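You operate a simulated robot arm through the tools that you are given. There is no shell and no other tool.

You are at the controls of a simulated two-armed robot. One attempt, no reset.

JOB
Pick up the row plate marked "E49" with one hand, pass it to the other hand and put it on the top of the high right ledge. Set down upright: row plate.

It is judged by the outcome, as a careful person would: the job done as asked, and still so three seconds after it is handed in. It fails if anything else is knocked over, pushed out of place, dropped, spilled or broken.

ROBOT AND FRAMES
Two 7-joint arms with two-finger grippers on one trunk, on a base that moves. Base frame: it is fixed to the floor where the robot stands at the start and does not move with it; the origin is under the middle of the robot, x ahead of it, y to its left, z up. Units: cm, degrees, N and s.
The left shoulder is at the start at [11.8, 16.1, 87.2], the right one opposite. With the tool pointing down near the work surface each hand reaches from about 10 to 64 cm from the robot's upright axis, wherever it stands, measured 20 degrees to its own side. Places, roughly: top of the high right ledge [0, -370, 100]. Payload 2.45 kg a hand.
The TCP of each hand is the grasp point between the finger pads, 2.6 cm short of the fingertips. In the tool frame z runs along the fingers and y along their closing line. The gripper opens to 9.6 cm; its body begins 6.9 cm behind the TCP.
Orientation is that of the tool frame in the base frame, as a unit quaternion [x, y, z, w]. With the fingers straight down and closing along the base's y, the tool's x points along the base's -x, its y along +y and its z along -z.

CONTROLS
- The arms move only by the tool move_arm. It takes "left_steps", "right_steps" or both (then of equal length, played together; a hand with none holds still); each is a list of rows, each an object (a shift or turn left out is 0, a gripper value left out holds the last) with "turn": the turn, a rotation vector about the tool's x, y, z in degrees, a list of three; "linear": the shift along the tool's x, y, z in mm, a list of three; "fingers": the closure, from 0 (fully open) to 1 (shut). In form: [{"turn": [wx, wy, wz], "linear": [tx, ty, tz], "fingers": fingers}, ...]. A call has 1 to 20 rows; each row is the pose to reach, as a shift and turn from the pose commanded when the call began, along the tool's axes at that moment. Each row takes 0.2 s and may step no farther than 5 cm and 8.6 degrees from the row before; otherwise, or with a gripper value out of range, the whole call is refused. Where a pose cannot be reached the arm comes as near as it can. A force on the tool above 40 N (or 10 N above the force at the start of the call, whichever is more), or a blocked arm, ends the call early, and 0.2 s more pass. The fingers move at their own pace (about 11.99 cm/s each) and stop on an object; they squeeze with about 45 N. The grip force told is the motor's: it shows also when the fingers shut on nothing. Time passes only in rows, and 0.2 s behind the last, so rows that repeat a pose let the fingers close. The reply holds the time, the measured pose of the TCP, the force on the tool along the base axes, the opening and the grip force, in the units named above and with some noise, with the torque about the TCP (base axes, N m) and any sound that the robot's microphone picked up.
- Cameras (640 x 400 px; columns grow to the right, rows downward): "scene" is now at [36.01, -1.02, 133.2]; the picture's right is [-0.10, -1.00, -0.00], its down [-0.75, 0.07, -0.66] and it looks along [0.65, -0.07, -0.75] (base axes); focal length 233 px, centre (320, 200). "left" rides on the left gripper at [8.2, -0.3, -9.8] in its tool frame; the picture's right is [0.04, 1.00, 0.00], its down [-0.73, 0.03, -0.68] and it looks along [-0.68, 0.03, 0.73] (tool axes); focal length 256 px, centre (320, 200). "right" rides on the right gripper at [8.2, 0.3, -9.8] in its tool frame; the picture's right is [-0.04, 1.00, 0.00], its down [-0.73, -0.03, -0.68] and it looks along [-0.68, -0.03, 0.73] (tool axes); focal length 256 px, centre (320, 200). There is no depth. A picture from a camera that has moved, and an enlarged one, comes with that camera's place and axes in the base frame and with its lens. The place of the scene camera against the robot may be out by one fixed shift of up to 1.8 cm in any direction.
- grab_frame(camera): a new picture of that camera. The clock stands still meanwhile.
- raise_lower(by): moves the trunk up (or, below 0, down) by that many cm; the arms and the scene camera ride with it, the base frame stays. It gives what a move gives, with no picture.
- base_move(legs): drives the robot by 1 to 6 legs, each [ahead, left, turn to the left] in cm, cm and degrees, along the robot's own axes; the way and the turn of a leg run together, so that a leg with both is an arc; at most 150 cm and 180 degrees a leg. The arms and the cameras ride along, it lands a little off, and it stops where it bumps. It gives what a move gives.
- aim_head(pan, tilt): turns the head with the scene camera to pan (to the left, within 120 degrees either way) and tilt (down, from -29 to 69), counted from straight ahead of the robot (the tilt from the chest, where the trunk bows). It gives what a move gives.
- inspect(camera, box): a new picture of the part [left, top, right, bottom] of that camera's present view, enlarged. The clock stands still meanwhile.
- job_done(): hands the job in; it is judged then, once.

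Places have to be worked out from the pictures, the camera data and where the tool is seen. Open the grippers and draw the arms clear of the work before you hand the job in, unless the task says otherwise.

The tools are called as a command line: name --argument value ..., lists and objects as JSON in quotes. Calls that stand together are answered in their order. move_arm: Moves the arms, as the interface text tells. Its arguments: {"type":"object","properties":{"left_steps":{"type":"array"},"right_steps":{"type":"array"}},"required":[]} The other tools are called the same way: raise_lower (by) moves the trunk up or down; base_move (legs) drives the base; aim_head (pan, tilt) turns the head that bears the scene camera; grab_frame (camera) takes a picture; inspect (camera, box) takes an enlarged picture of a part of a camera's view; job_done () hands the job in.

At the start:

```text
time: 0.0
left_eef_pos: [49.77, 21.73, 37.71]
left_tool_rot: [0.0, 1.0, 0.0, -0.001]
left_contact_force: [-0.3, 0.5, 0.0]
left_moment: [-0.03, 0.0, -0.02]
left_width: 9.58
left_finger_force: 0.0
right_eef_pos: [52.28, -19.74, 40.16]
right_tool_rot: [0.0, 1.0, 0.0, -0.001]
right_contact_force: [0.7, 0.0, -0.1]
right_moment: [0.0, 0.0, -0.01]
right_width: 9.61
right_finger_force: 0.0
trunk travel left (down, up): [-5.0, 51.7]
robot x, y, heading: [0.01, -0.04, -0.1]
head pan, tilt (commanded): [-5.7, 48.6]
```

scene: 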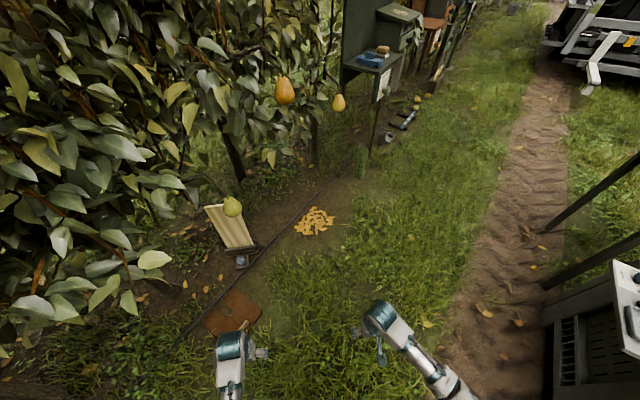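
right: 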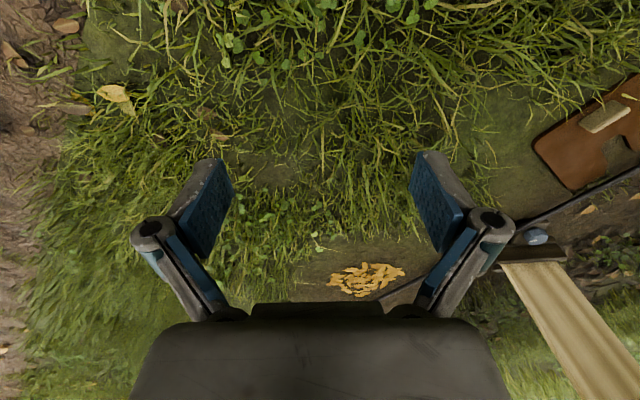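
left: 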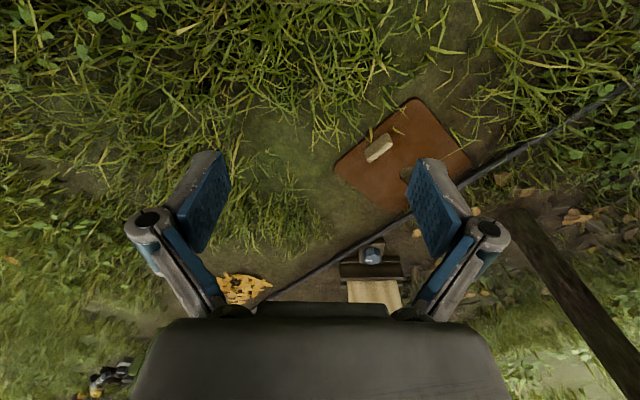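

The first pictures show an orchard path with a brown thing on the ground, a leaning wooden board, and an equipment shelf further on. I look more closely at these before moving anything.

inspect --camera "scene" --box '[170, 180, 350, 350]'

inspect --camera "left" --box '[200, 80, 520, 320]'

inspect --camera "scene" --box '[320, 0, 480, 160]'

inspect --camera "scene" --box '[500, 0, 640, 120]'

```text
2.35 times, centred on (260, 265) of scene
camera zoom: at [36.01, -1.02, 133.2], right [-0.1, -1.0, 0.0], down [-0.75, 0.07, -0.66], along [0.65, -0.07, -0.75], focal length 549 px, centre (461, 47)
```

zoom: 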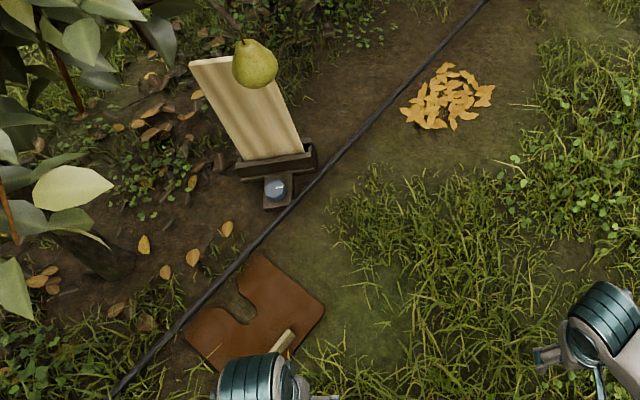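

```text
1.67 times, centred on (360, 200) of left
camera zoom: at [41.53, 21.46, 47.43], right [-0.04, 1.0, 0.0], down [0.73, 0.03, 0.68], along [0.68, 0.03, -0.73], focal length 427 px, centre (253, 200)
```

zoom: 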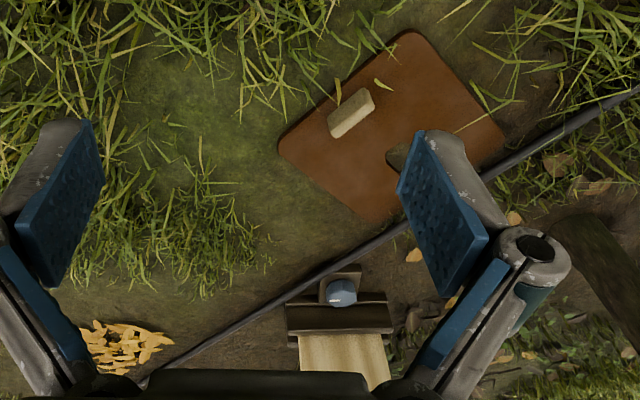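

```text
2.50 times, centred on (400, 80) of scene
camera zoom: at [36.01, -1.02, 133.2], right [-0.1, -1.0, 0.0], down [-0.75, 0.07, -0.66], along [0.65, -0.07, -0.75], focal length 583 px, centre (120, 500)
```

zoom: 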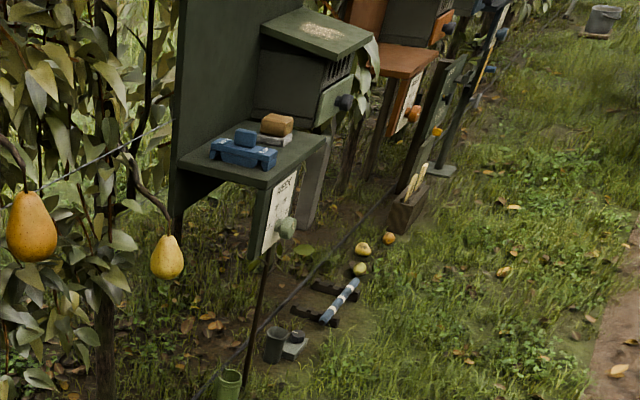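

```text
3.33 times, centred on (570, 60) of scene
camera zoom: at [36.01, -1.02, 133.2], right [-0.1, -1.0, 0.0], down [-0.75, 0.07, -0.66], along [0.65, -0.07, -0.75], focal length 778 px, centre (-513, 667)
```

zoom: 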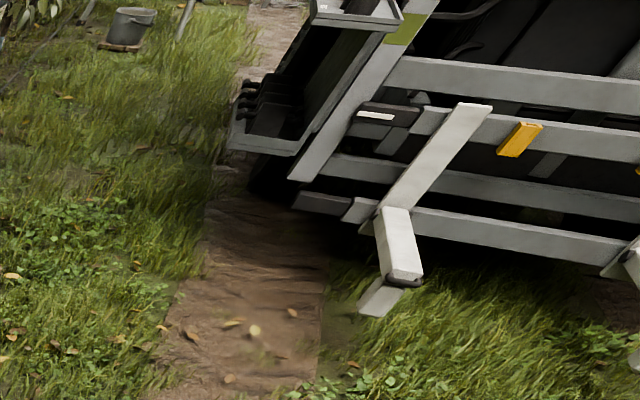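

The wooden board in a dark foot with a blue knob might be a row plate, but I see no "E49" yet. I turn the head to survey around the robot.

aim_head --pan 20 --tilt 35

grab_frame --camera "scene"

aim_head --pan -80 --tilt 15

grab_frame --camera "scene"

aim_head --pan -30 --tilt 15

grab_frame --camera "scene"

aim_head --pan 70 --tilt 30

grab_frame --camera "scene"

```text
time: 0.9
left_eef_pos: [49.51, 21.74, 37.92]
left_tool_rot: [0.0, 1.0, 0.001, 0.003]
left_contact_force: [-0.3, -0.2, 0.1]
left_moment: [-0.01, 0.02, 0.02]
left_width: 9.58
left_finger_force: 0.1
right_eef_pos: [52.18, -19.68, 40.37]
right_tool_rot: [0.0, 1.0, 0.0, 0.001]
right_contact_force: [-0.6, 0.4, 0.6]
right_moment: [0.02, 0.01, 0.01]
right_width: 9.59
right_finger_force: 0.1
trunk travel left (down, up): [-5.0, 51.7]
robot x, y, heading: [0.27, 0.08, 0.1]
head pan, tilt (commanded): [20.0, 35.0]
```

```text
taken
camera scene: at [36.51, 2.76, 135.18], right [0.34, -0.94, 0.0], down [-0.54, -0.2, -0.82], along [0.77, 0.28, -0.58], focal length 233 px, centre (320, 200)
```

scene: 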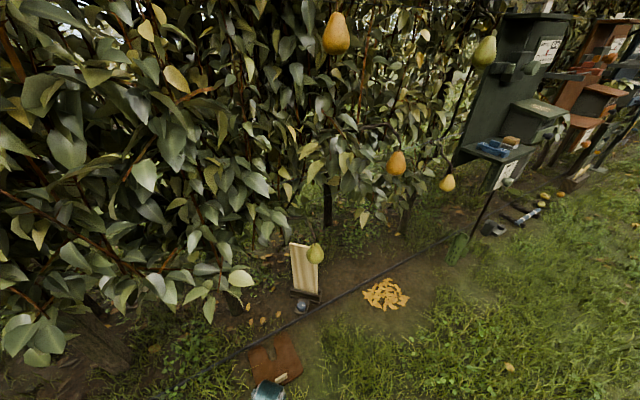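

```text
time: 2.7
left_eef_pos: [49.61, 21.74, 37.72]
left_tool_rot: [0.0, 1.0, 0.001, 0.001]
left_contact_force: [0.9, 0.1, 0.7]
left_moment: [0.03, -0.01, -0.03]
left_width: 9.6
left_finger_force: 0.1
right_eef_pos: [52.19, -19.59, 40.39]
right_tool_rot: [0.0, 1.0, 0.0, 0.001]
right_contact_force: [0.3, -0.4, 0.5]
right_moment: [0.03, -0.01, -0.01]
right_width: 9.59
right_finger_force: 0.0
trunk travel left (down, up): [-5.0, 51.7]
robot x, y, heading: [-0.1, 0.24, 0.4]
head pan, tilt (commanded): [-80.0, 15.0]
```

```text
taken
camera scene: at [29.87, -9.45, 138.42], right [-0.98, -0.17, 0.01], down [-0.05, 0.26, -0.97], along [0.17, -0.95, -0.26], focal length 233 px, centre (320, 200)
```

scene: 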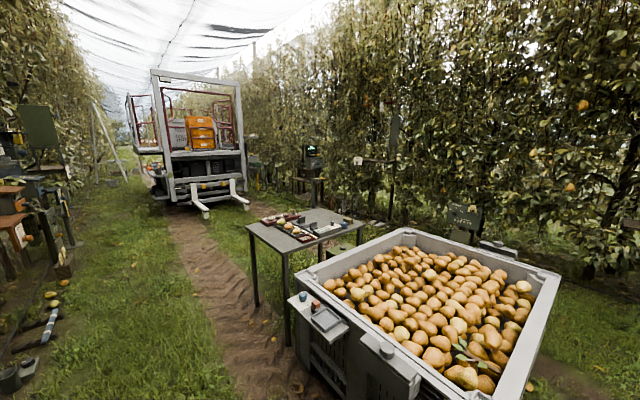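

```text
time: 3.8
left_eef_pos: [49.54, 21.61, 37.81]
left_tool_rot: [0.0, 1.0, 0.002, 0.002]
left_contact_force: [-0.2, 0.2, -0.4]
left_moment: [0.01, 0.02, 0.0]
left_width: 9.6
left_finger_force: 0.1
right_eef_pos: [52.06, -19.69, 40.5]
right_tool_rot: [0.001, 1.0, 0.0, 0.001]
right_contact_force: [-0.1, 0.4, -0.4]
right_moment: [0.01, -0.01, 0.02]
right_width: 9.6
right_finger_force: 0.1
trunk travel left (down, up): [-5.0, 51.7]
robot x, y, heading: [0.28, 0.11, 0.2]
head pan, tilt (commanded): [-30.0, 15.0]
```

```text
taken
camera scene: at [36.33, -4.93, 138.38], right [-0.5, -0.87, 0.0], down [-0.23, 0.13, -0.96], along [0.83, -0.48, -0.26], focal length 233 px, centre (320, 200)
```

scene: 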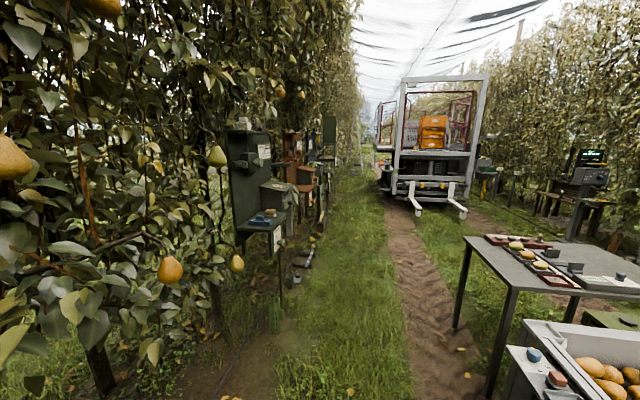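

```text
time: 5.6
left_eef_pos: [49.63, 21.78, 37.88]
left_tool_rot: [0.0, 1.0, 0.001, 0.002]
left_contact_force: [-0.6, 0.4, 0.5]
left_moment: [-0.03, 0.01, 0.0]
left_width: 9.59
left_finger_force: 0.2
right_eef_pos: [52.15, -19.6, 40.44]
right_tool_rot: [0.0, 1.0, 0.0, 0.002]
right_contact_force: [0.0, 0.0, -0.1]
right_moment: [-0.01, 0.01, 0.0]
right_width: 9.59
right_finger_force: 0.0
trunk travel left (down, up): [-5.0, 51.7]
robot x, y, heading: [-0.31, -0.02, -0.0]
head pan, tilt (commanded): [70.0, 30.0]
```

```text
taken
camera scene: at [31.33, 8.26, 136.0], right [0.94, -0.34, -0.01], down [-0.18, -0.47, -0.87], along [0.29, 0.81, -0.5], focal length 233 px, centre (320, 200)
```

scene: 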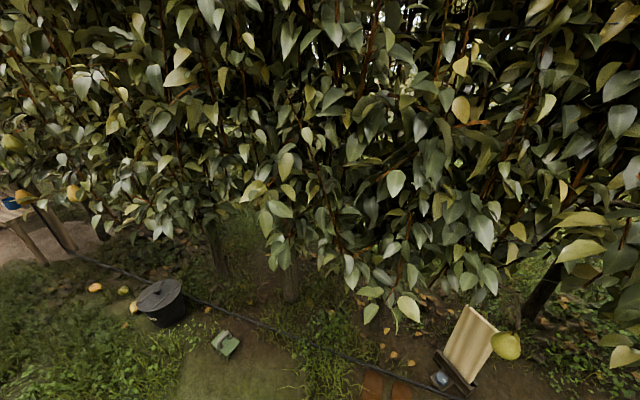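

The spot [0,-370,100] projects to about column 381, row 163 in the right-hand view, where there's a small shelf. I zoom on several candidates in the views.

inspect --camera "scene" --box '[100, 240, 300, 400]'

inspect --camera "scene" --box '[380, 280, 560, 400]'

aim_head --pan -80 --tilt 15

inspect --camera "scene" --box '[320, 100, 440, 220]'

inspect --camera "scene" --box '[240, 130, 400, 270]'

inspect --camera "scene" --box '[420, 180, 640, 300]'

inspect --camera "scene" --box '[0, 90, 140, 230]'

```text
2.50 times, centred on (200, 320) of scene
camera zoom: at [31.33, 8.26, 136.0], right [0.94, -0.34, -0.01], down [-0.18, -0.47, -0.87], along [0.29, 0.81, -0.5], focal length 583 px, centre (620, -100)
```

zoom: 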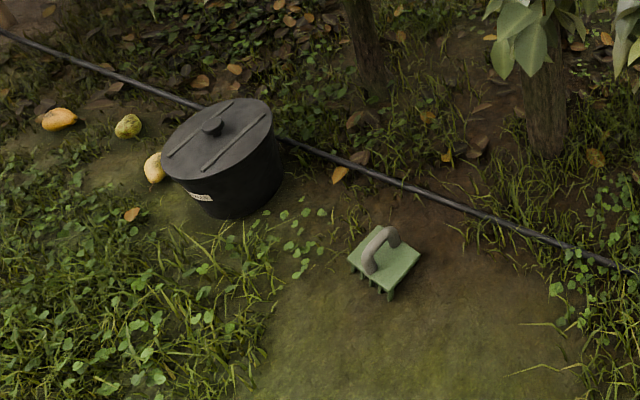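

```text
3.33 times, centred on (470, 340) of scene
camera zoom: at [31.33, 8.26, 136.0], right [0.94, -0.34, -0.01], down [-0.18, -0.47, -0.87], along [0.29, 0.81, -0.5], focal length 778 px, centre (-180, -267)
```

zoom: 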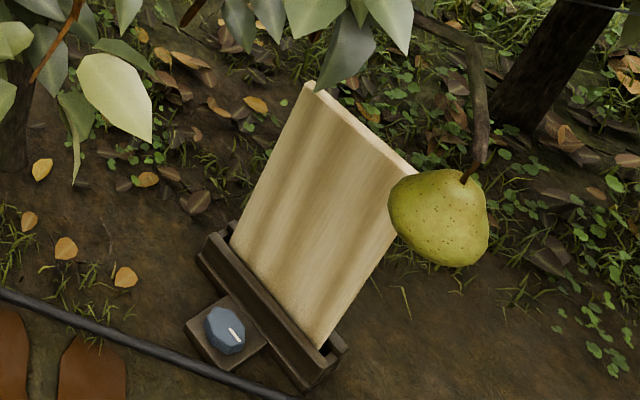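

```text
time: 8.0
left_eef_pos: [49.6, 21.81, 37.84]
left_tool_rot: [0.0, 1.0, 0.001, 0.002]
left_contact_force: [0.2, -0.3, 0.0]
left_moment: [0.0, -0.01, 0.02]
left_width: 9.6
left_finger_force: 0.1
right_eef_pos: [52.17, -19.55, 40.57]
right_tool_rot: [0.0, 1.0, 0.0, 0.002]
right_contact_force: [0.6, 1.2, 0.1]
right_moment: [0.02, -0.01, 0.02]
right_width: 9.6
right_finger_force: 0.0
trunk travel left (down, up): [-5.0, 51.7]
robot x, y, heading: [-0.22, -0.07, 0.1]
head pan, tilt (commanded): [-80.0, 15.0]
```

```text
3.33 times, centred on (380, 160) of scene
camera zoom: at [29.87, -9.45, 138.42], right [-0.98, -0.17, 0.01], down [-0.05, 0.26, -0.97], along [0.17, -0.95, -0.26], focal length 778 px, centre (120, 333)
```

zoom: 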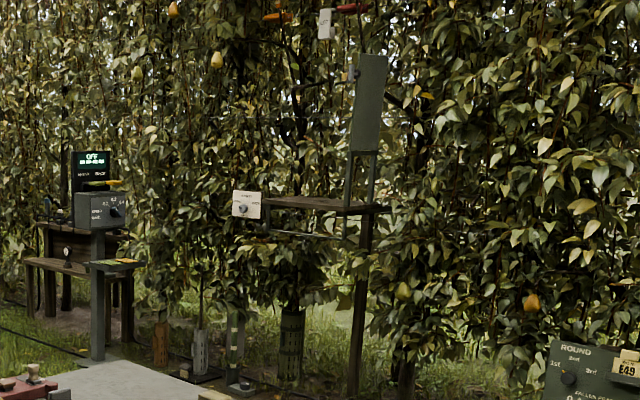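

```text
2.86 times, centred on (320, 200) of scene
camera zoom: at [29.87, -9.45, 138.42], right [-0.98, -0.17, 0.01], down [-0.05, 0.26, -0.97], along [0.17, -0.95, -0.26], focal length 667 px, centre (320, 200)
```

zoom: 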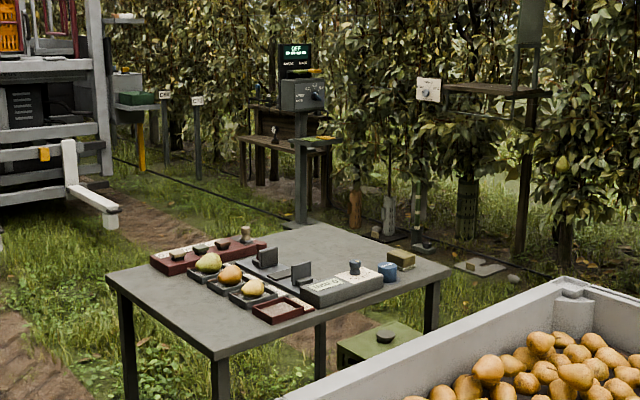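

```text
2.91 times, centred on (530, 240) of scene
camera zoom: at [29.87, -9.45, 138.42], right [-0.98, -0.17, 0.01], down [-0.05, 0.26, -0.97], along [0.17, -0.95, -0.26], focal length 679 px, centre (-291, 84)
```

zoom: 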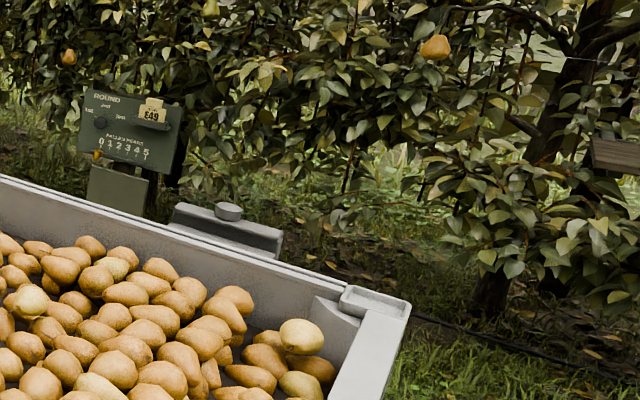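

```text
2.86 times, centred on (70, 160) of scene
camera zoom: at [29.87, -9.45, 138.42], right [-0.98, -0.17, 0.01], down [-0.05, 0.26, -0.97], along [0.17, -0.95, -0.26], focal length 667 px, centre (1034, 314)
```

zoom: 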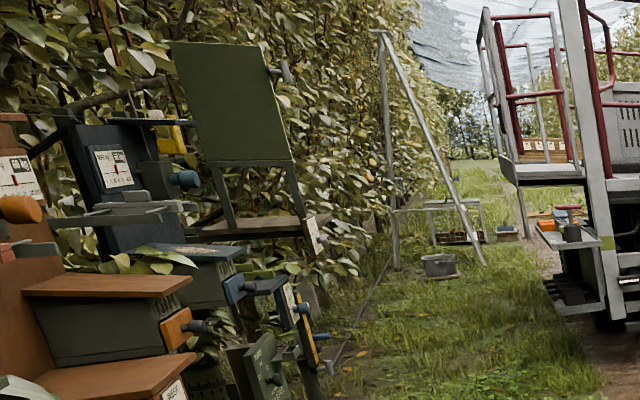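

E49 is a yellow card on a green "ROUND" panel beyond the pear bin, roughly at (-85,-260). Before planning a route I look further right and behind.

aim_head --pan -120 --tilt 20

grab_frame --camera "scene"

aim_head --pan -120 --tilt 55

grab_frame --camera "scene"

aim_head --pan -90 --tilt 55

grab_frame --camera "scene"

aim_head --pan 120 --tilt 40

grab_frame --camera "scene"

```text
time: 9.0
left_eef_pos: [49.52, 21.83, 37.8]
left_tool_rot: [0.0, 1.0, 0.0, 0.002]
left_contact_force: [-0.1, -0.2, -0.5]
left_moment: [0.02, -0.01, 0.01]
left_width: 9.58
left_finger_force: 0.1
right_eef_pos: [52.16, -19.76, 40.47]
right_tool_rot: [0.0, 1.0, 0.0, 0.002]
right_contact_force: [0.1, -0.7, -0.1]
right_moment: [0.02, 0.02, -0.03]
right_width: 9.59
right_finger_force: 0.1
trunk travel left (down, up): [-5.0, 51.7]
robot x, y, heading: [-0.05, 0.15, 0.2]
head pan, tilt (commanded): [-120.0, 20.0]
```

```text
taken
camera scene: at [23.59, -8.32, 137.64], right [-0.87, 0.5, 0.01], down [0.17, 0.3, -0.94], along [-0.47, -0.81, -0.34], focal length 233 px, centre (320, 200)
```

scene: 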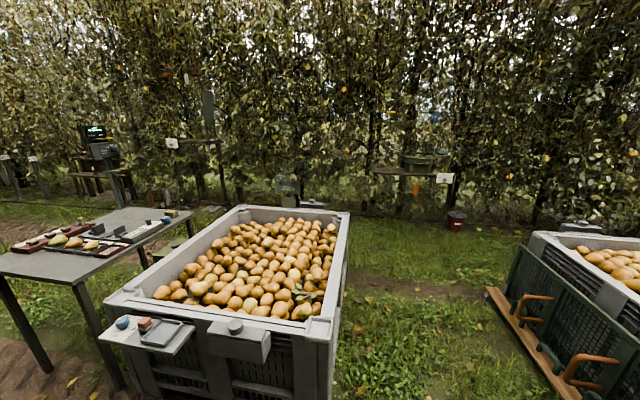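

```text
time: 10.0
left_eef_pos: [49.56, 21.72, 37.74]
left_tool_rot: [0.0, 1.0, 0.0, 0.001]
left_contact_force: [0.0, -0.7, 0.4]
left_moment: [0.0, 0.02, 0.01]
left_width: 9.61
left_finger_force: 0.2
right_eef_pos: [52.18, -19.73, 40.5]
right_tool_rot: [0.001, 1.0, -0.001, 0.002]
right_contact_force: [0.0, 0.0, 0.3]
right_moment: [0.03, -0.03, 0.0]
right_width: 9.59
right_finger_force: 0.1
trunk travel left (down, up): [-5.0, 51.7]
robot x, y, heading: [0.12, 0.24, -0.1]
head pan, tilt (commanded): [-120.0, 55.0]
```

```text
taken
camera scene: at [24.6, -6.5, 132.43], right [-0.87, 0.5, 0.01], down [0.41, 0.71, -0.58], along [-0.29, -0.5, -0.82], focal length 233 px, centre (320, 200)
```

scene: 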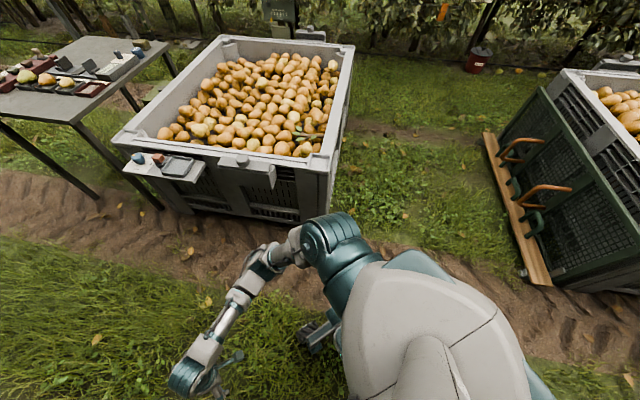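

```text
time: 11.0
left_eef_pos: [49.54, 21.77, 37.79]
left_tool_rot: [0.0, 1.0, 0.001, 0.001]
left_contact_force: [-0.2, -0.2, -0.4]
left_moment: [-0.01, -0.02, 0.02]
left_width: 9.61
left_finger_force: 0.0
right_eef_pos: [52.06, -19.72, 40.38]
right_tool_rot: [0.0, 1.0, 0.001, 0.001]
right_contact_force: [0.4, 0.3, -0.3]
right_moment: [0.0, -0.03, 0.01]
right_width: 9.58
right_finger_force: 0.0
trunk travel left (down, up): [-5.0, 51.7]
robot x, y, heading: [-0.01, 0.09, -0.2]
head pan, tilt (commanded): [-90.0, 55.0]
```

```text
taken
camera scene: at [28.2, -7.46, 132.41], right [-1.0, 0.0, 0.01], down [0.0, 0.82, -0.57], along [-0.01, -0.57, -0.82], focal length 233 px, centre (320, 200)
```

scene: 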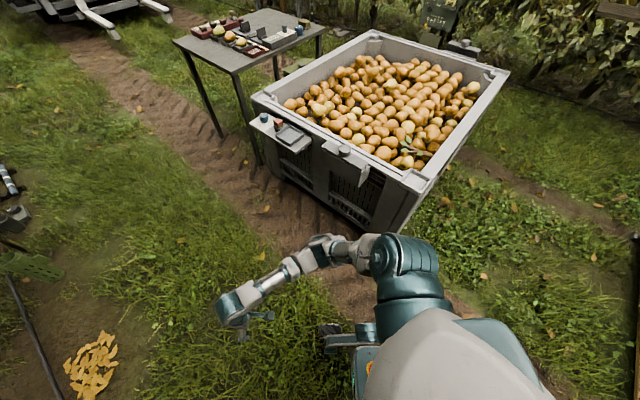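

```text
time: 14.0
left_eef_pos: [49.68, 21.8, 37.93]
left_tool_rot: [0.0, 1.0, 0.001, 0.002]
left_contact_force: [0.6, -0.2, 0.8]
left_moment: [-0.05, -0.02, 0.02]
left_width: 9.56
left_finger_force: 0.1
right_eef_pos: [52.2, -19.66, 40.44]
right_tool_rot: [0.0, 1.0, -0.001, 0.002]
right_contact_force: [0.4, 0.5, 0.2]
right_moment: [0.01, -0.03, 0.05]
right_width: 9.61
right_finger_force: 0.0
trunk travel left (down, up): [-5.0, 51.7]
robot x, y, heading: [-0.2, 0.21, 0.1]
head pan, tilt (commanded): [120.0, 40.0]
```

```text
taken
camera scene: at [23.97, 7.13, 134.51], right [0.87, 0.5, 0.0], down [0.32, -0.56, -0.77], along [-0.39, 0.66, -0.64], focal length 233 px, centre (320, 200)
```

scene: 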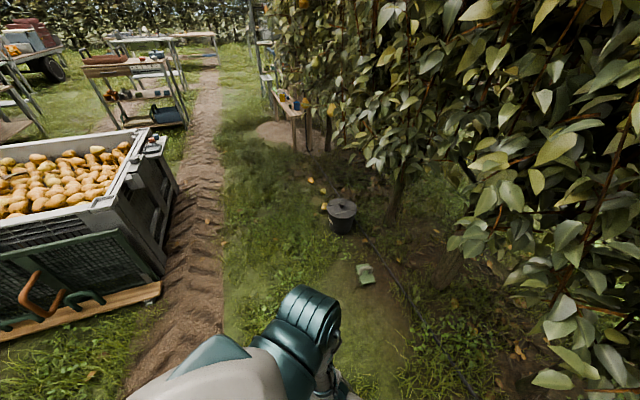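

The bin blocks the direct way, but a corridor about 120 cm wide lies to the right between the two bins, and it leads to the E49 panel and the ledge (the shelf with a backboard near [0,-370,100]). I'll raise the trunk and draw in the arms before driving.

raise_lower --by 25

move_arm --left_steps '[{"linear": [40, 0, 0]}, {"linear": [80, 0, 0]}, {"linear": [120, 0, 0]}, {"linear": [160, 0, 0]}, {"linear": [180, 0, 0]}]' --right_steps '[{"linear": [40, 0, 0]}, {"linear": [80, 0, 0]}, {"linear": [120, 0, 0]}, {"linear": [160, 0, 0]}, {"linear": [200, 0, 0]}]'

aim_head --pan -110 --tilt 40

grab_frame --camera "scene"

```text
time: 16.6
left_eef_pos: [49.62, 21.7, 62.78]
left_tool_rot: [-0.001, 1.0, 0.0, 0.0]
left_contact_force: [0.4, -0.2, 0.2]
left_moment: [0.01, -0.03, 0.02]
left_width: 9.62
left_finger_force: 0.1
right_eef_pos: [52.19, -19.63, 65.49]
right_tool_rot: [0.0, 1.0, 0.0, 0.003]
right_contact_force: [-0.2, 0.0, -0.4]
right_moment: [0.0, 0.01, -0.01]
right_width: 9.58
right_finger_force: 0.1
trunk travel left (down, up): [-30.0, 26.7]
robot x, y, heading: [-0.04, 0.34, -0.1]
head pan, tilt (commanded): [120.0, 40.0]
```

```text
time: 17.8
left_eef_pos: [31.68, 21.81, 62.85]
left_tool_rot: [0.0, 1.0, 0.0, 0.002]
left_contact_force: [0.8, 0.1, -0.2]
left_moment: [0.0, 0.01, 0.01]
left_width: 9.59
left_finger_force: 0.1
right_eef_pos: [32.07, -19.82, 65.44]
right_tool_rot: [0.0, 1.0, 0.0, 0.003]
right_contact_force: [0.5, 0.1, -0.2]
right_moment: [0.01, 0.0, -0.03]
right_width: 9.59
right_finger_force: 0.1
trunk travel left (down, up): [-30.0, 26.7]
robot x, y, heading: [-0.16, 0.17, -0.1]
head pan, tilt (commanded): [120.0, 40.0]
```

```text
time: 21.1
left_eef_pos: [31.76, 21.7, 62.82]
left_tool_rot: [0.0, 1.0, 0.0, 0.002]
left_contact_force: [-1.3, -1.1, 0.1]
left_moment: [0.02, -0.01, -0.03]
left_width: 9.61
left_finger_force: 0.1
right_eef_pos: [32.18, -19.9, 65.47]
right_tool_rot: [0.001, 1.0, 0.0, 0.002]
right_contact_force: [0.7, -0.6, 0.4]
right_moment: [0.03, 0.04, 0.01]
right_width: 9.64
right_finger_force: 0.0
trunk travel left (down, up): [-30.0, 26.7]
robot x, y, heading: [-0.1, 0.37, -0.1]
head pan, tilt (commanded): [-110.0, 40.0]
```

```text
taken
camera scene: at [0.61, -8.24, 163.41], right [-0.94, 0.34, 0.0], down [0.22, 0.6, -0.77], along [-0.26, -0.72, -0.64], focal length 233 px, centre (320, 200)
```

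scene: 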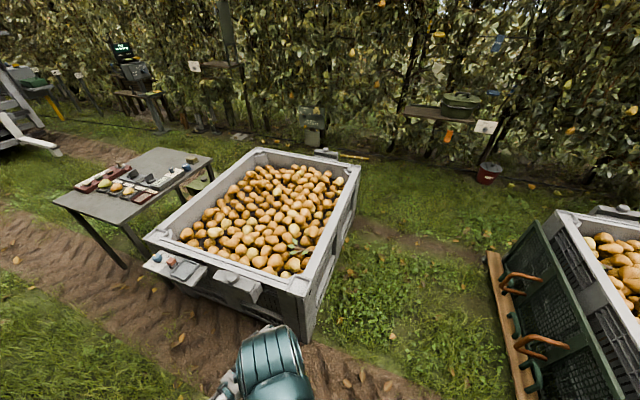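

The trunk rising also set the camera back. I zoom in on the E49 panel from this new spot to triangulate it.

inspect --camera "scene" --box '[270, 80, 370, 170]'

inspect --camera "scene" --box '[170, 0, 290, 160]'

inspect --camera "scene" --box '[380, 70, 540, 200]'

```text
4.44 times, centred on (320, 125) of scene
camera zoom: at [0.61, -8.24, 163.41], right [-0.94, 0.34, 0.0], down [0.22, 0.6, -0.77], along [-0.26, -0.72, -0.64], focal length 1037 px, centre (320, 533)
```

zoom: 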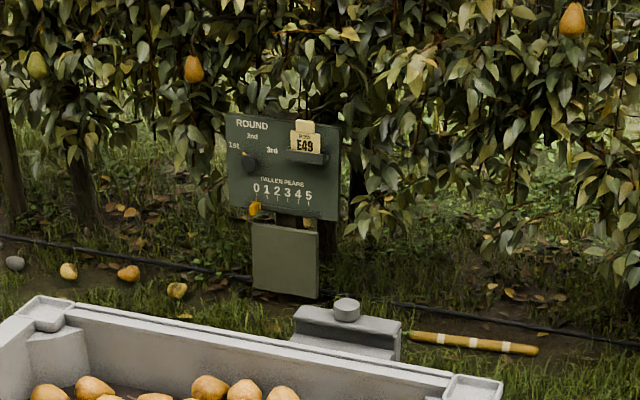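

```text
2.50 times, centred on (230, 80) of scene
camera zoom: at [0.61, -8.24, 163.41], right [-0.94, 0.34, 0.0], down [0.22, 0.6, -0.77], along [-0.26, -0.72, -0.64], focal length 583 px, centre (545, 500)
```

zoom: 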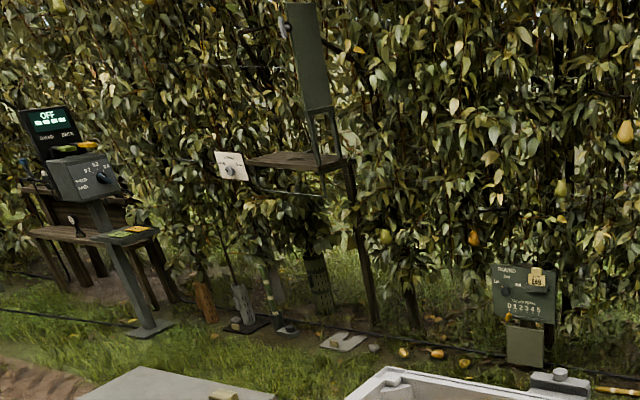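

```text
3.08 times, centred on (460, 135) of scene
camera zoom: at [0.61, -8.24, 163.41], right [-0.94, 0.34, 0.0], down [0.22, 0.6, -0.77], along [-0.26, -0.72, -0.64], focal length 718 px, centre (-111, 400)
```

zoom: 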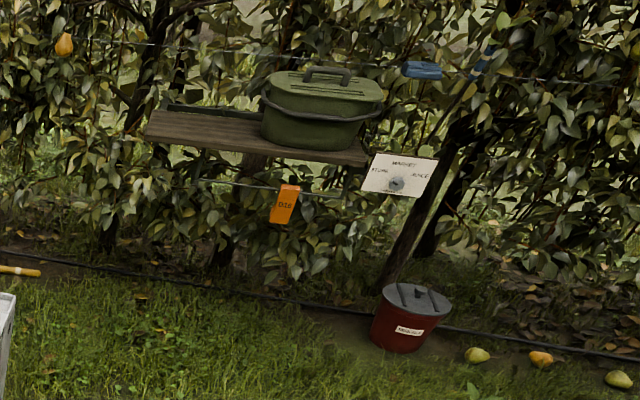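

E49 triangulates to about (-94,-282,58); the gap between the bins runs toward it. I back off to the corridor's centreline, turn to face the right row, and check before going on.

base_move --legs '[[-20, 15, 0], [0, 0, -66], [0, 0, -66]]'

aim_head --pan 0 --tilt 30

grab_frame --camera "scene"

```text
time: 28.6
left_eef_pos: [-24.31, -23.58, 62.68]
left_tool_rot: [0.911, 0.412, -0.001, 0.001]
left_contact_force: [-0.6, 0.4, -0.6]
left_moment: [0.02, -0.03, -0.02]
left_width: 9.61
left_finger_force: 0.0
right_eef_pos: [-55.9, 3.64, 65.43]
right_tool_rot: [0.911, 0.412, -0.002, 0.0]
right_contact_force: [-0.1, 0.1, 0.4]
right_moment: [0.01, 0.02, -0.01]
right_width: 9.59
right_finger_force: 0.1
trunk travel left (down, up): [-30.0, 26.7]
robot x, y, heading: [-19.46, 14.55, -131.4]
head pan, tilt (commanded): [-110.0, 40.0]
```

```text
time: 30.5
left_eef_pos: [-24.29, -23.53, 62.8]
left_tool_rot: [0.911, 0.412, -0.002, 0.001]
left_contact_force: [-0.7, 0.5, 0.5]
left_moment: [-0.01, 0.0, -0.01]
left_width: 9.59
left_finger_force: 0.1
right_eef_pos: [-55.78, 3.6, 65.49]
right_tool_rot: [0.911, 0.412, -0.002, 0.0]
right_contact_force: [-0.1, -0.1, 0.0]
right_moment: [-0.02, 0.0, 0.01]
right_width: 9.6
right_finger_force: 0.0
trunk travel left (down, up): [-30.0, 26.7]
robot x, y, heading: [-19.42, 14.23, -131.2]
head pan, tilt (commanded): [0.0, 30.0]
```

```text
taken
camera scene: at [-27.48, 5.39, 164.92], right [-0.75, 0.66, 0.0], down [0.33, 0.38, -0.86], along [-0.57, -0.65, -0.5], focal length 233 px, centre (320, 200)
```

scene: 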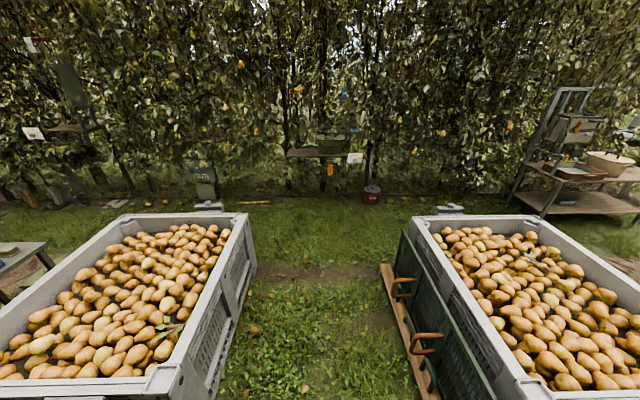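

The corridor is centred ahead of me with bins either side. I drive 100 cm ahead and look again.

base_move --legs '[[100, 0, 0]]'

grab_frame --camera "scene"

aim_head --pan 40 --tilt 35

grab_frame --camera "scene"

inspect --camera "scene" --box '[200, 60, 360, 220]'

```text
time: 35.7
left_eef_pos: [-90.29, -98.18, 62.85]
left_tool_rot: [0.912, 0.411, -0.002, 0.002]
left_contact_force: [-0.4, -0.3, 0.1]
left_moment: [-0.02, 0.03, -0.01]
left_width: 9.58
left_finger_force: 0.0
right_eef_pos: [-121.79, -70.89, 65.55]
right_tool_rot: [0.912, 0.41, -0.002, 0.001]
right_contact_force: [0.1, 0.1, -0.3]
right_moment: [-0.02, -0.03, 0.01]
right_width: 9.62
right_finger_force: 0.0
trunk travel left (down, up): [-30.0, 26.7]
robot x, y, heading: [-85.33, -59.61, -131.6]
head pan, tilt (commanded): [0.0, 30.0]
```

```text
taken
camera scene: at [-93.46, -69.25, 164.92], right [-0.75, 0.66, 0.0], down [0.33, 0.38, -0.86], along [-0.57, -0.65, -0.5], focal length 233 px, centre (320, 200)
```

scene: 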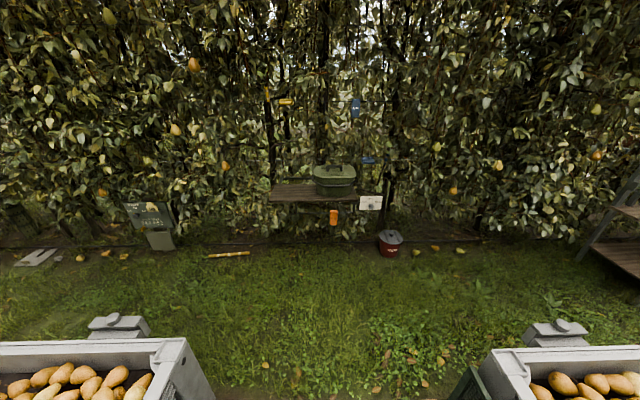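

```text
time: 36.8
left_eef_pos: [-90.29, -98.11, 62.87]
left_tool_rot: [0.912, 0.411, -0.002, 0.002]
left_contact_force: [0.0, 0.2, 0.1]
left_moment: [0.0, 0.02, 0.0]
left_width: 9.62
left_finger_force: 0.1
right_eef_pos: [-121.81, -70.75, 65.51]
right_tool_rot: [0.912, 0.41, -0.003, 0.001]
right_contact_force: [-0.4, -0.9, -0.6]
right_moment: [-0.01, 0.03, -0.02]
right_width: 9.62
right_finger_force: 0.1
trunk travel left (down, up): [-30.0, 26.7]
robot x, y, heading: [-85.9, -59.91, -131.6]
head pan, tilt (commanded): [40.0, 35.0]
```

```text
taken
camera scene: at [-87.66, -71.27, 164.15], right [-1.0, 0.03, 0.0], down [0.02, 0.57, -0.82], along [-0.02, -0.82, -0.57], focal length 233 px, centre (320, 200)
```

scene: 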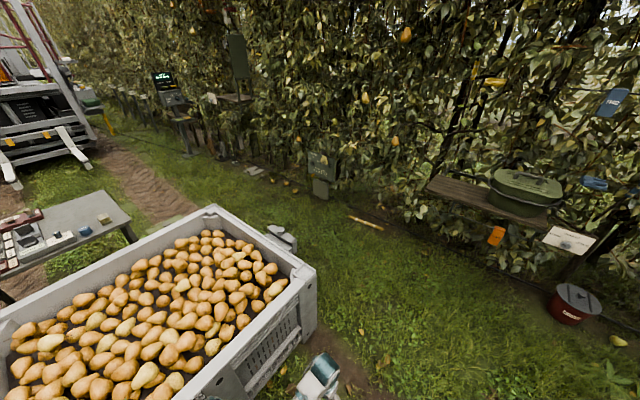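

```text
2.50 times, centred on (280, 140) of scene
camera zoom: at [-87.66, -71.27, 164.15], right [-1.0, 0.03, 0.0], down [0.02, 0.57, -0.82], along [-0.02, -0.82, -0.57], focal length 583 px, centre (420, 350)
```

zoom: 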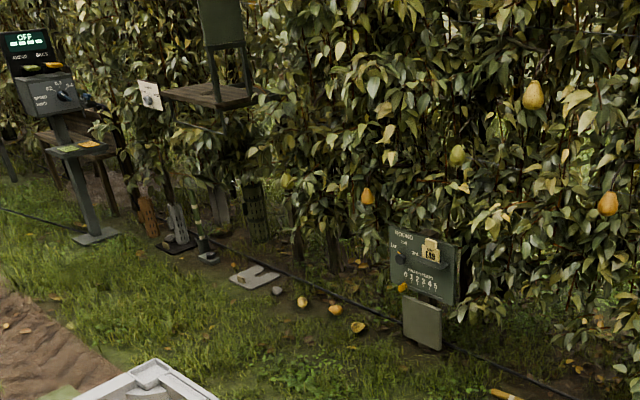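

E49 now triangulates to about (-98,-294,60), i.e. 184 cm ahead and 146 cm left of me; the bin's attached box ends about 82 cm ahead. I drive ahead 122 cm, clear of the bin, and look before strafing left.

base_move --legs '[[122, 0, 0]]'

aim_head --pan 60 --tilt 40

grab_frame --camera "scene"

inspect --camera "scene" --box '[280, 40, 440, 200]'

aim_head --pan 100 --tilt 50

grab_frame --camera "scene"

```text
time: 43.0
left_eef_pos: [-170.62, -190.69, 62.83]
left_tool_rot: [0.909, 0.416, -0.002, 0.002]
left_contact_force: [-0.2, 0.0, 0.0]
left_moment: [-0.06, -0.01, 0.01]
left_width: 9.62
left_finger_force: 0.1
right_eef_pos: [-202.48, -163.68, 65.66]
right_tool_rot: [0.909, 0.416, -0.003, 0.001]
right_contact_force: [-0.7, -0.6, -0.3]
right_moment: [-0.01, 0.02, 0.0]
right_width: 9.6
right_finger_force: 0.1
trunk travel left (down, up): [-30.0, 26.7]
robot x, y, heading: [-166.33, -152.24, -130.8]
head pan, tilt (commanded): [40.0, 35.0]
```

```text
time: 43.8
left_eef_pos: [-170.61, -190.49, 62.9]
left_tool_rot: [0.909, 0.417, -0.003, 0.002]
left_contact_force: [0.4, 0.2, -0.5]
left_moment: [0.0, -0.02, 0.0]
left_width: 9.6
left_finger_force: 0.0
right_eef_pos: [-202.38, -163.66, 65.57]
right_tool_rot: [0.909, 0.416, -0.003, 0.002]
right_contact_force: [0.0, 0.4, 0.8]
right_moment: [-0.01, -0.01, 0.0]
right_width: 9.61
right_finger_force: 0.1
trunk travel left (down, up): [-30.0, 26.7]
robot x, y, heading: [-166.43, -152.66, -130.8]
head pan, tilt (commanded): [60.0, 40.0]
```

```text
taken
camera scene: at [-165.45, -162.97, 163.4], right [-0.94, -0.33, 0.0], down [-0.21, 0.61, -0.77], along [0.25, -0.72, -0.64], focal length 233 px, centre (320, 200)
```

scene: 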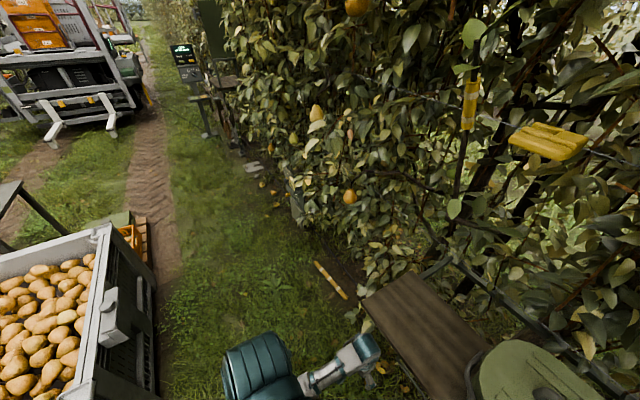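

```text
2.50 times, centred on (360, 120) of scene
camera zoom: at [-165.45, -162.97, 163.4], right [-0.94, -0.33, 0.0], down [-0.21, 0.61, -0.77], along [0.25, -0.72, -0.64], focal length 583 px, centre (220, 400)
```

zoom: 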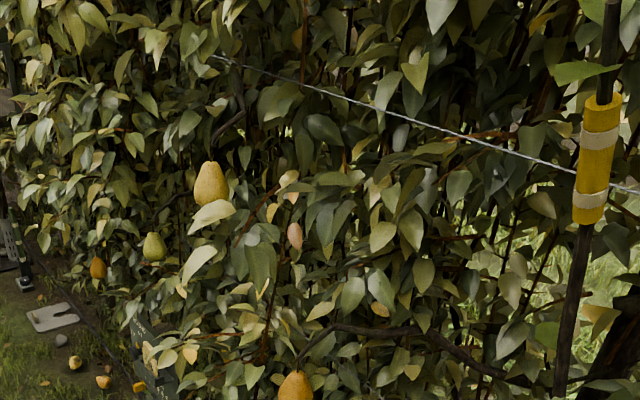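

```text
time: 44.9
left_eef_pos: [-170.65, -190.6, 62.91]
left_tool_rot: [0.909, 0.417, -0.003, 0.001]
left_contact_force: [-0.5, -0.3, -0.7]
left_moment: [-0.04, 0.02, -0.03]
left_width: 9.64
left_finger_force: 0.1
right_eef_pos: [-202.31, -163.64, 65.64]
right_tool_rot: [0.909, 0.416, -0.003, 0.0]
right_contact_force: [0.1, -0.3, -0.7]
right_moment: [0.01, 0.01, -0.02]
right_width: 9.59
right_finger_force: 0.0
trunk travel left (down, up): [-30.0, 26.7]
robot x, y, heading: [-166.65, -152.68, -130.8]
head pan, tilt (commanded): [100.0, 50.0]
```

```text
taken
camera scene: at [-161.62, -158.88, 161.99], right [-0.51, -0.86, 0.0], down [-0.66, 0.39, -0.64], along [0.55, -0.33, -0.77], focal length 233 px, centre (320, 200)
```

scene: 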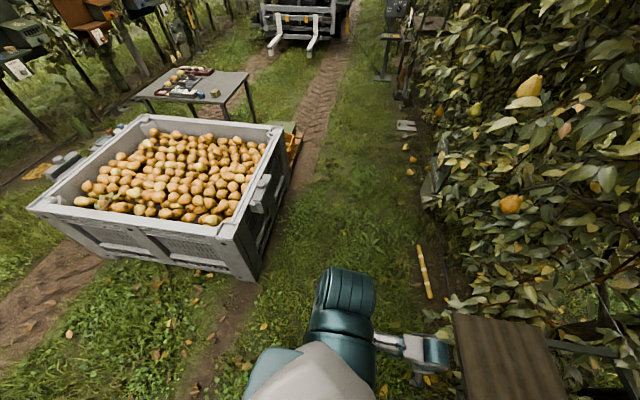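

The left hand is about 11 cm short of the side shelf's front edge, and the bin box's far face lies about 35–40 cm behind my axis on the left. I look straight down to judge my base's size before strafing through.

aim_head --pan 60 --tilt 69

grab_frame --camera "scene"

aim_head --pan 120 --tilt 69

grab_frame --camera "scene"

aim_head --pan 0 --tilt 69

grab_frame --camera "scene"

grab_frame --camera "left"

grab_frame --camera "right"

```text
time: 45.9
left_eef_pos: [-170.63, -190.58, 62.93]
left_tool_rot: [0.909, 0.416, -0.004, 0.001]
left_contact_force: [-0.1, 0.0, -0.4]
left_moment: [0.02, -0.03, -0.02]
left_width: 9.63
left_finger_force: 0.0
right_eef_pos: [-202.46, -163.66, 65.52]
right_tool_rot: [0.909, 0.417, -0.003, 0.001]
right_contact_force: [0.4, -0.3, -0.2]
right_moment: [-0.02, -0.01, 0.02]
right_width: 9.59
right_finger_force: 0.0
trunk travel left (down, up): [-30.0, 26.7]
robot x, y, heading: [-166.52, -152.04, -130.7]
head pan, tilt (commanded): [60.0, 68.8]
```

```text
taken
camera scene: at [-166.38, -160.21, 159.79], right [-0.94, -0.33, 0.0], down [-0.31, 0.88, -0.36], along [0.12, -0.34, -0.93], focal length 233 px, centre (320, 200)
```

scene: 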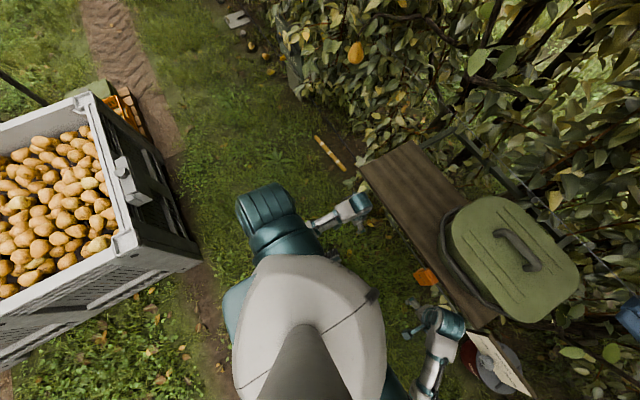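

```text
time: 47.2
left_eef_pos: [-170.56, -190.57, 62.94]
left_tool_rot: [0.909, 0.416, -0.003, 0.001]
left_contact_force: [0.0, 0.3, 0.4]
left_moment: [-0.01, 0.0, 0.01]
left_width: 9.6
left_finger_force: 0.0
right_eef_pos: [-202.34, -163.6, 65.67]
right_tool_rot: [0.909, 0.416, -0.003, 0.002]
right_contact_force: [0.1, -0.4, 0.1]
right_moment: [0.02, -0.01, 0.02]
right_width: 9.58
right_finger_force: 0.0
trunk travel left (down, up): [-30.0, 26.7]
robot x, y, heading: [-166.53, -152.52, -130.8]
head pan, tilt (commanded): [120.0, 68.8]
```

```text
taken
camera scene: at [-162.73, -155.98, 159.8], right [-0.19, -0.98, 0.0], down [-0.91, 0.18, -0.36], along [0.36, -0.07, -0.93], focal length 233 px, centre (320, 200)
```

scene: 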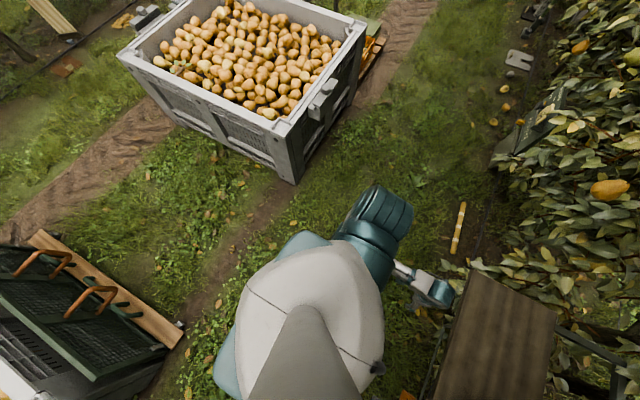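

```text
time: 49.2
left_eef_pos: [-170.5, -190.53, 62.95]
left_tool_rot: [0.909, 0.416, -0.003, 0.002]
left_contact_force: [-0.2, 0.1, -0.6]
left_moment: [0.0, 0.01, 0.0]
left_width: 9.6
left_finger_force: 0.0
right_eef_pos: [-202.26, -163.66, 65.76]
right_tool_rot: [0.909, 0.417, -0.003, 0.002]
right_contact_force: [0.1, -0.2, 0.3]
right_moment: [0.05, 0.01, 0.01]
right_width: 9.6
right_finger_force: 0.1
trunk travel left (down, up): [-30.0, 26.7]
robot x, y, heading: [-166.54, -152.29, -130.9]
head pan, tilt (commanded): [0.0, 68.8]
```

```text
taken
camera scene: at [-171.89, -159.17, 159.78], right [-0.76, 0.65, 0.0], down [0.61, 0.71, -0.36], along [-0.23, -0.27, -0.93], focal length 233 px, centre (320, 200)
```

scene: 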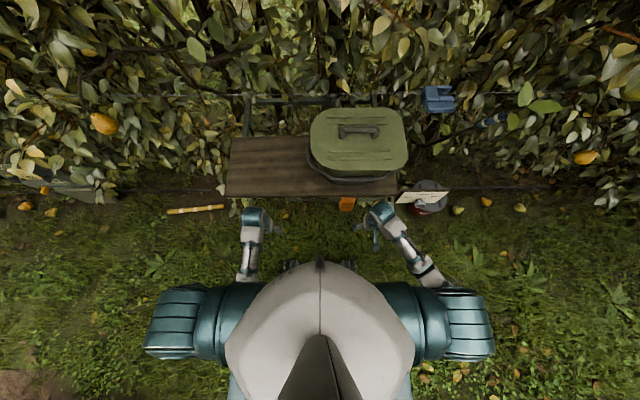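

```text
taken
camera left: at [-165.57, -184.06, 72.73], right [0.78, -0.62, 0.0], down [-0.45, -0.57, 0.68], along [-0.43, -0.54, -0.73], focal length 256 px, centre (320, 200)
```

left: 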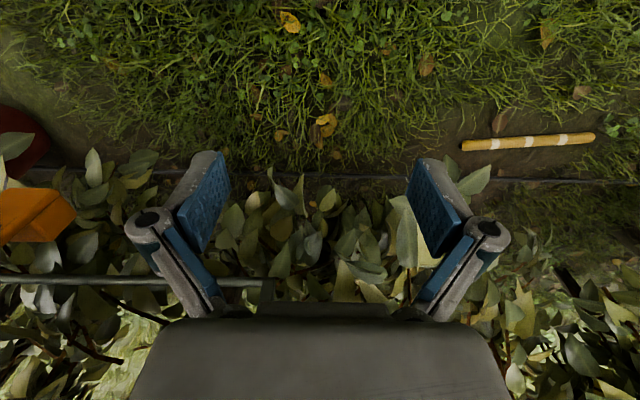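

```text
taken
camera right: at [-196.84, -157.75, 75.44], right [0.73, -0.68, 0.0], down [-0.5, -0.53, 0.68], along [-0.47, -0.5, -0.73], focal length 256 px, centre (320, 200)
```

right: 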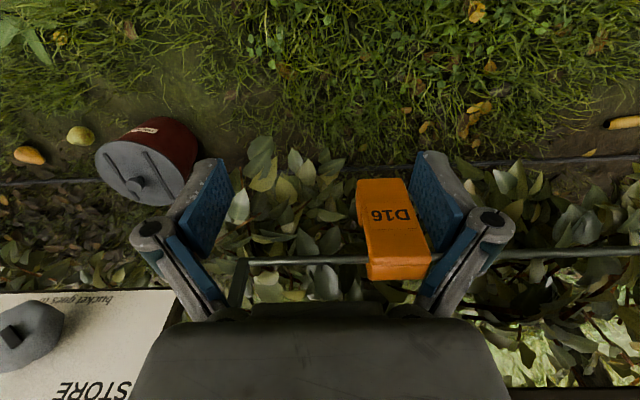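

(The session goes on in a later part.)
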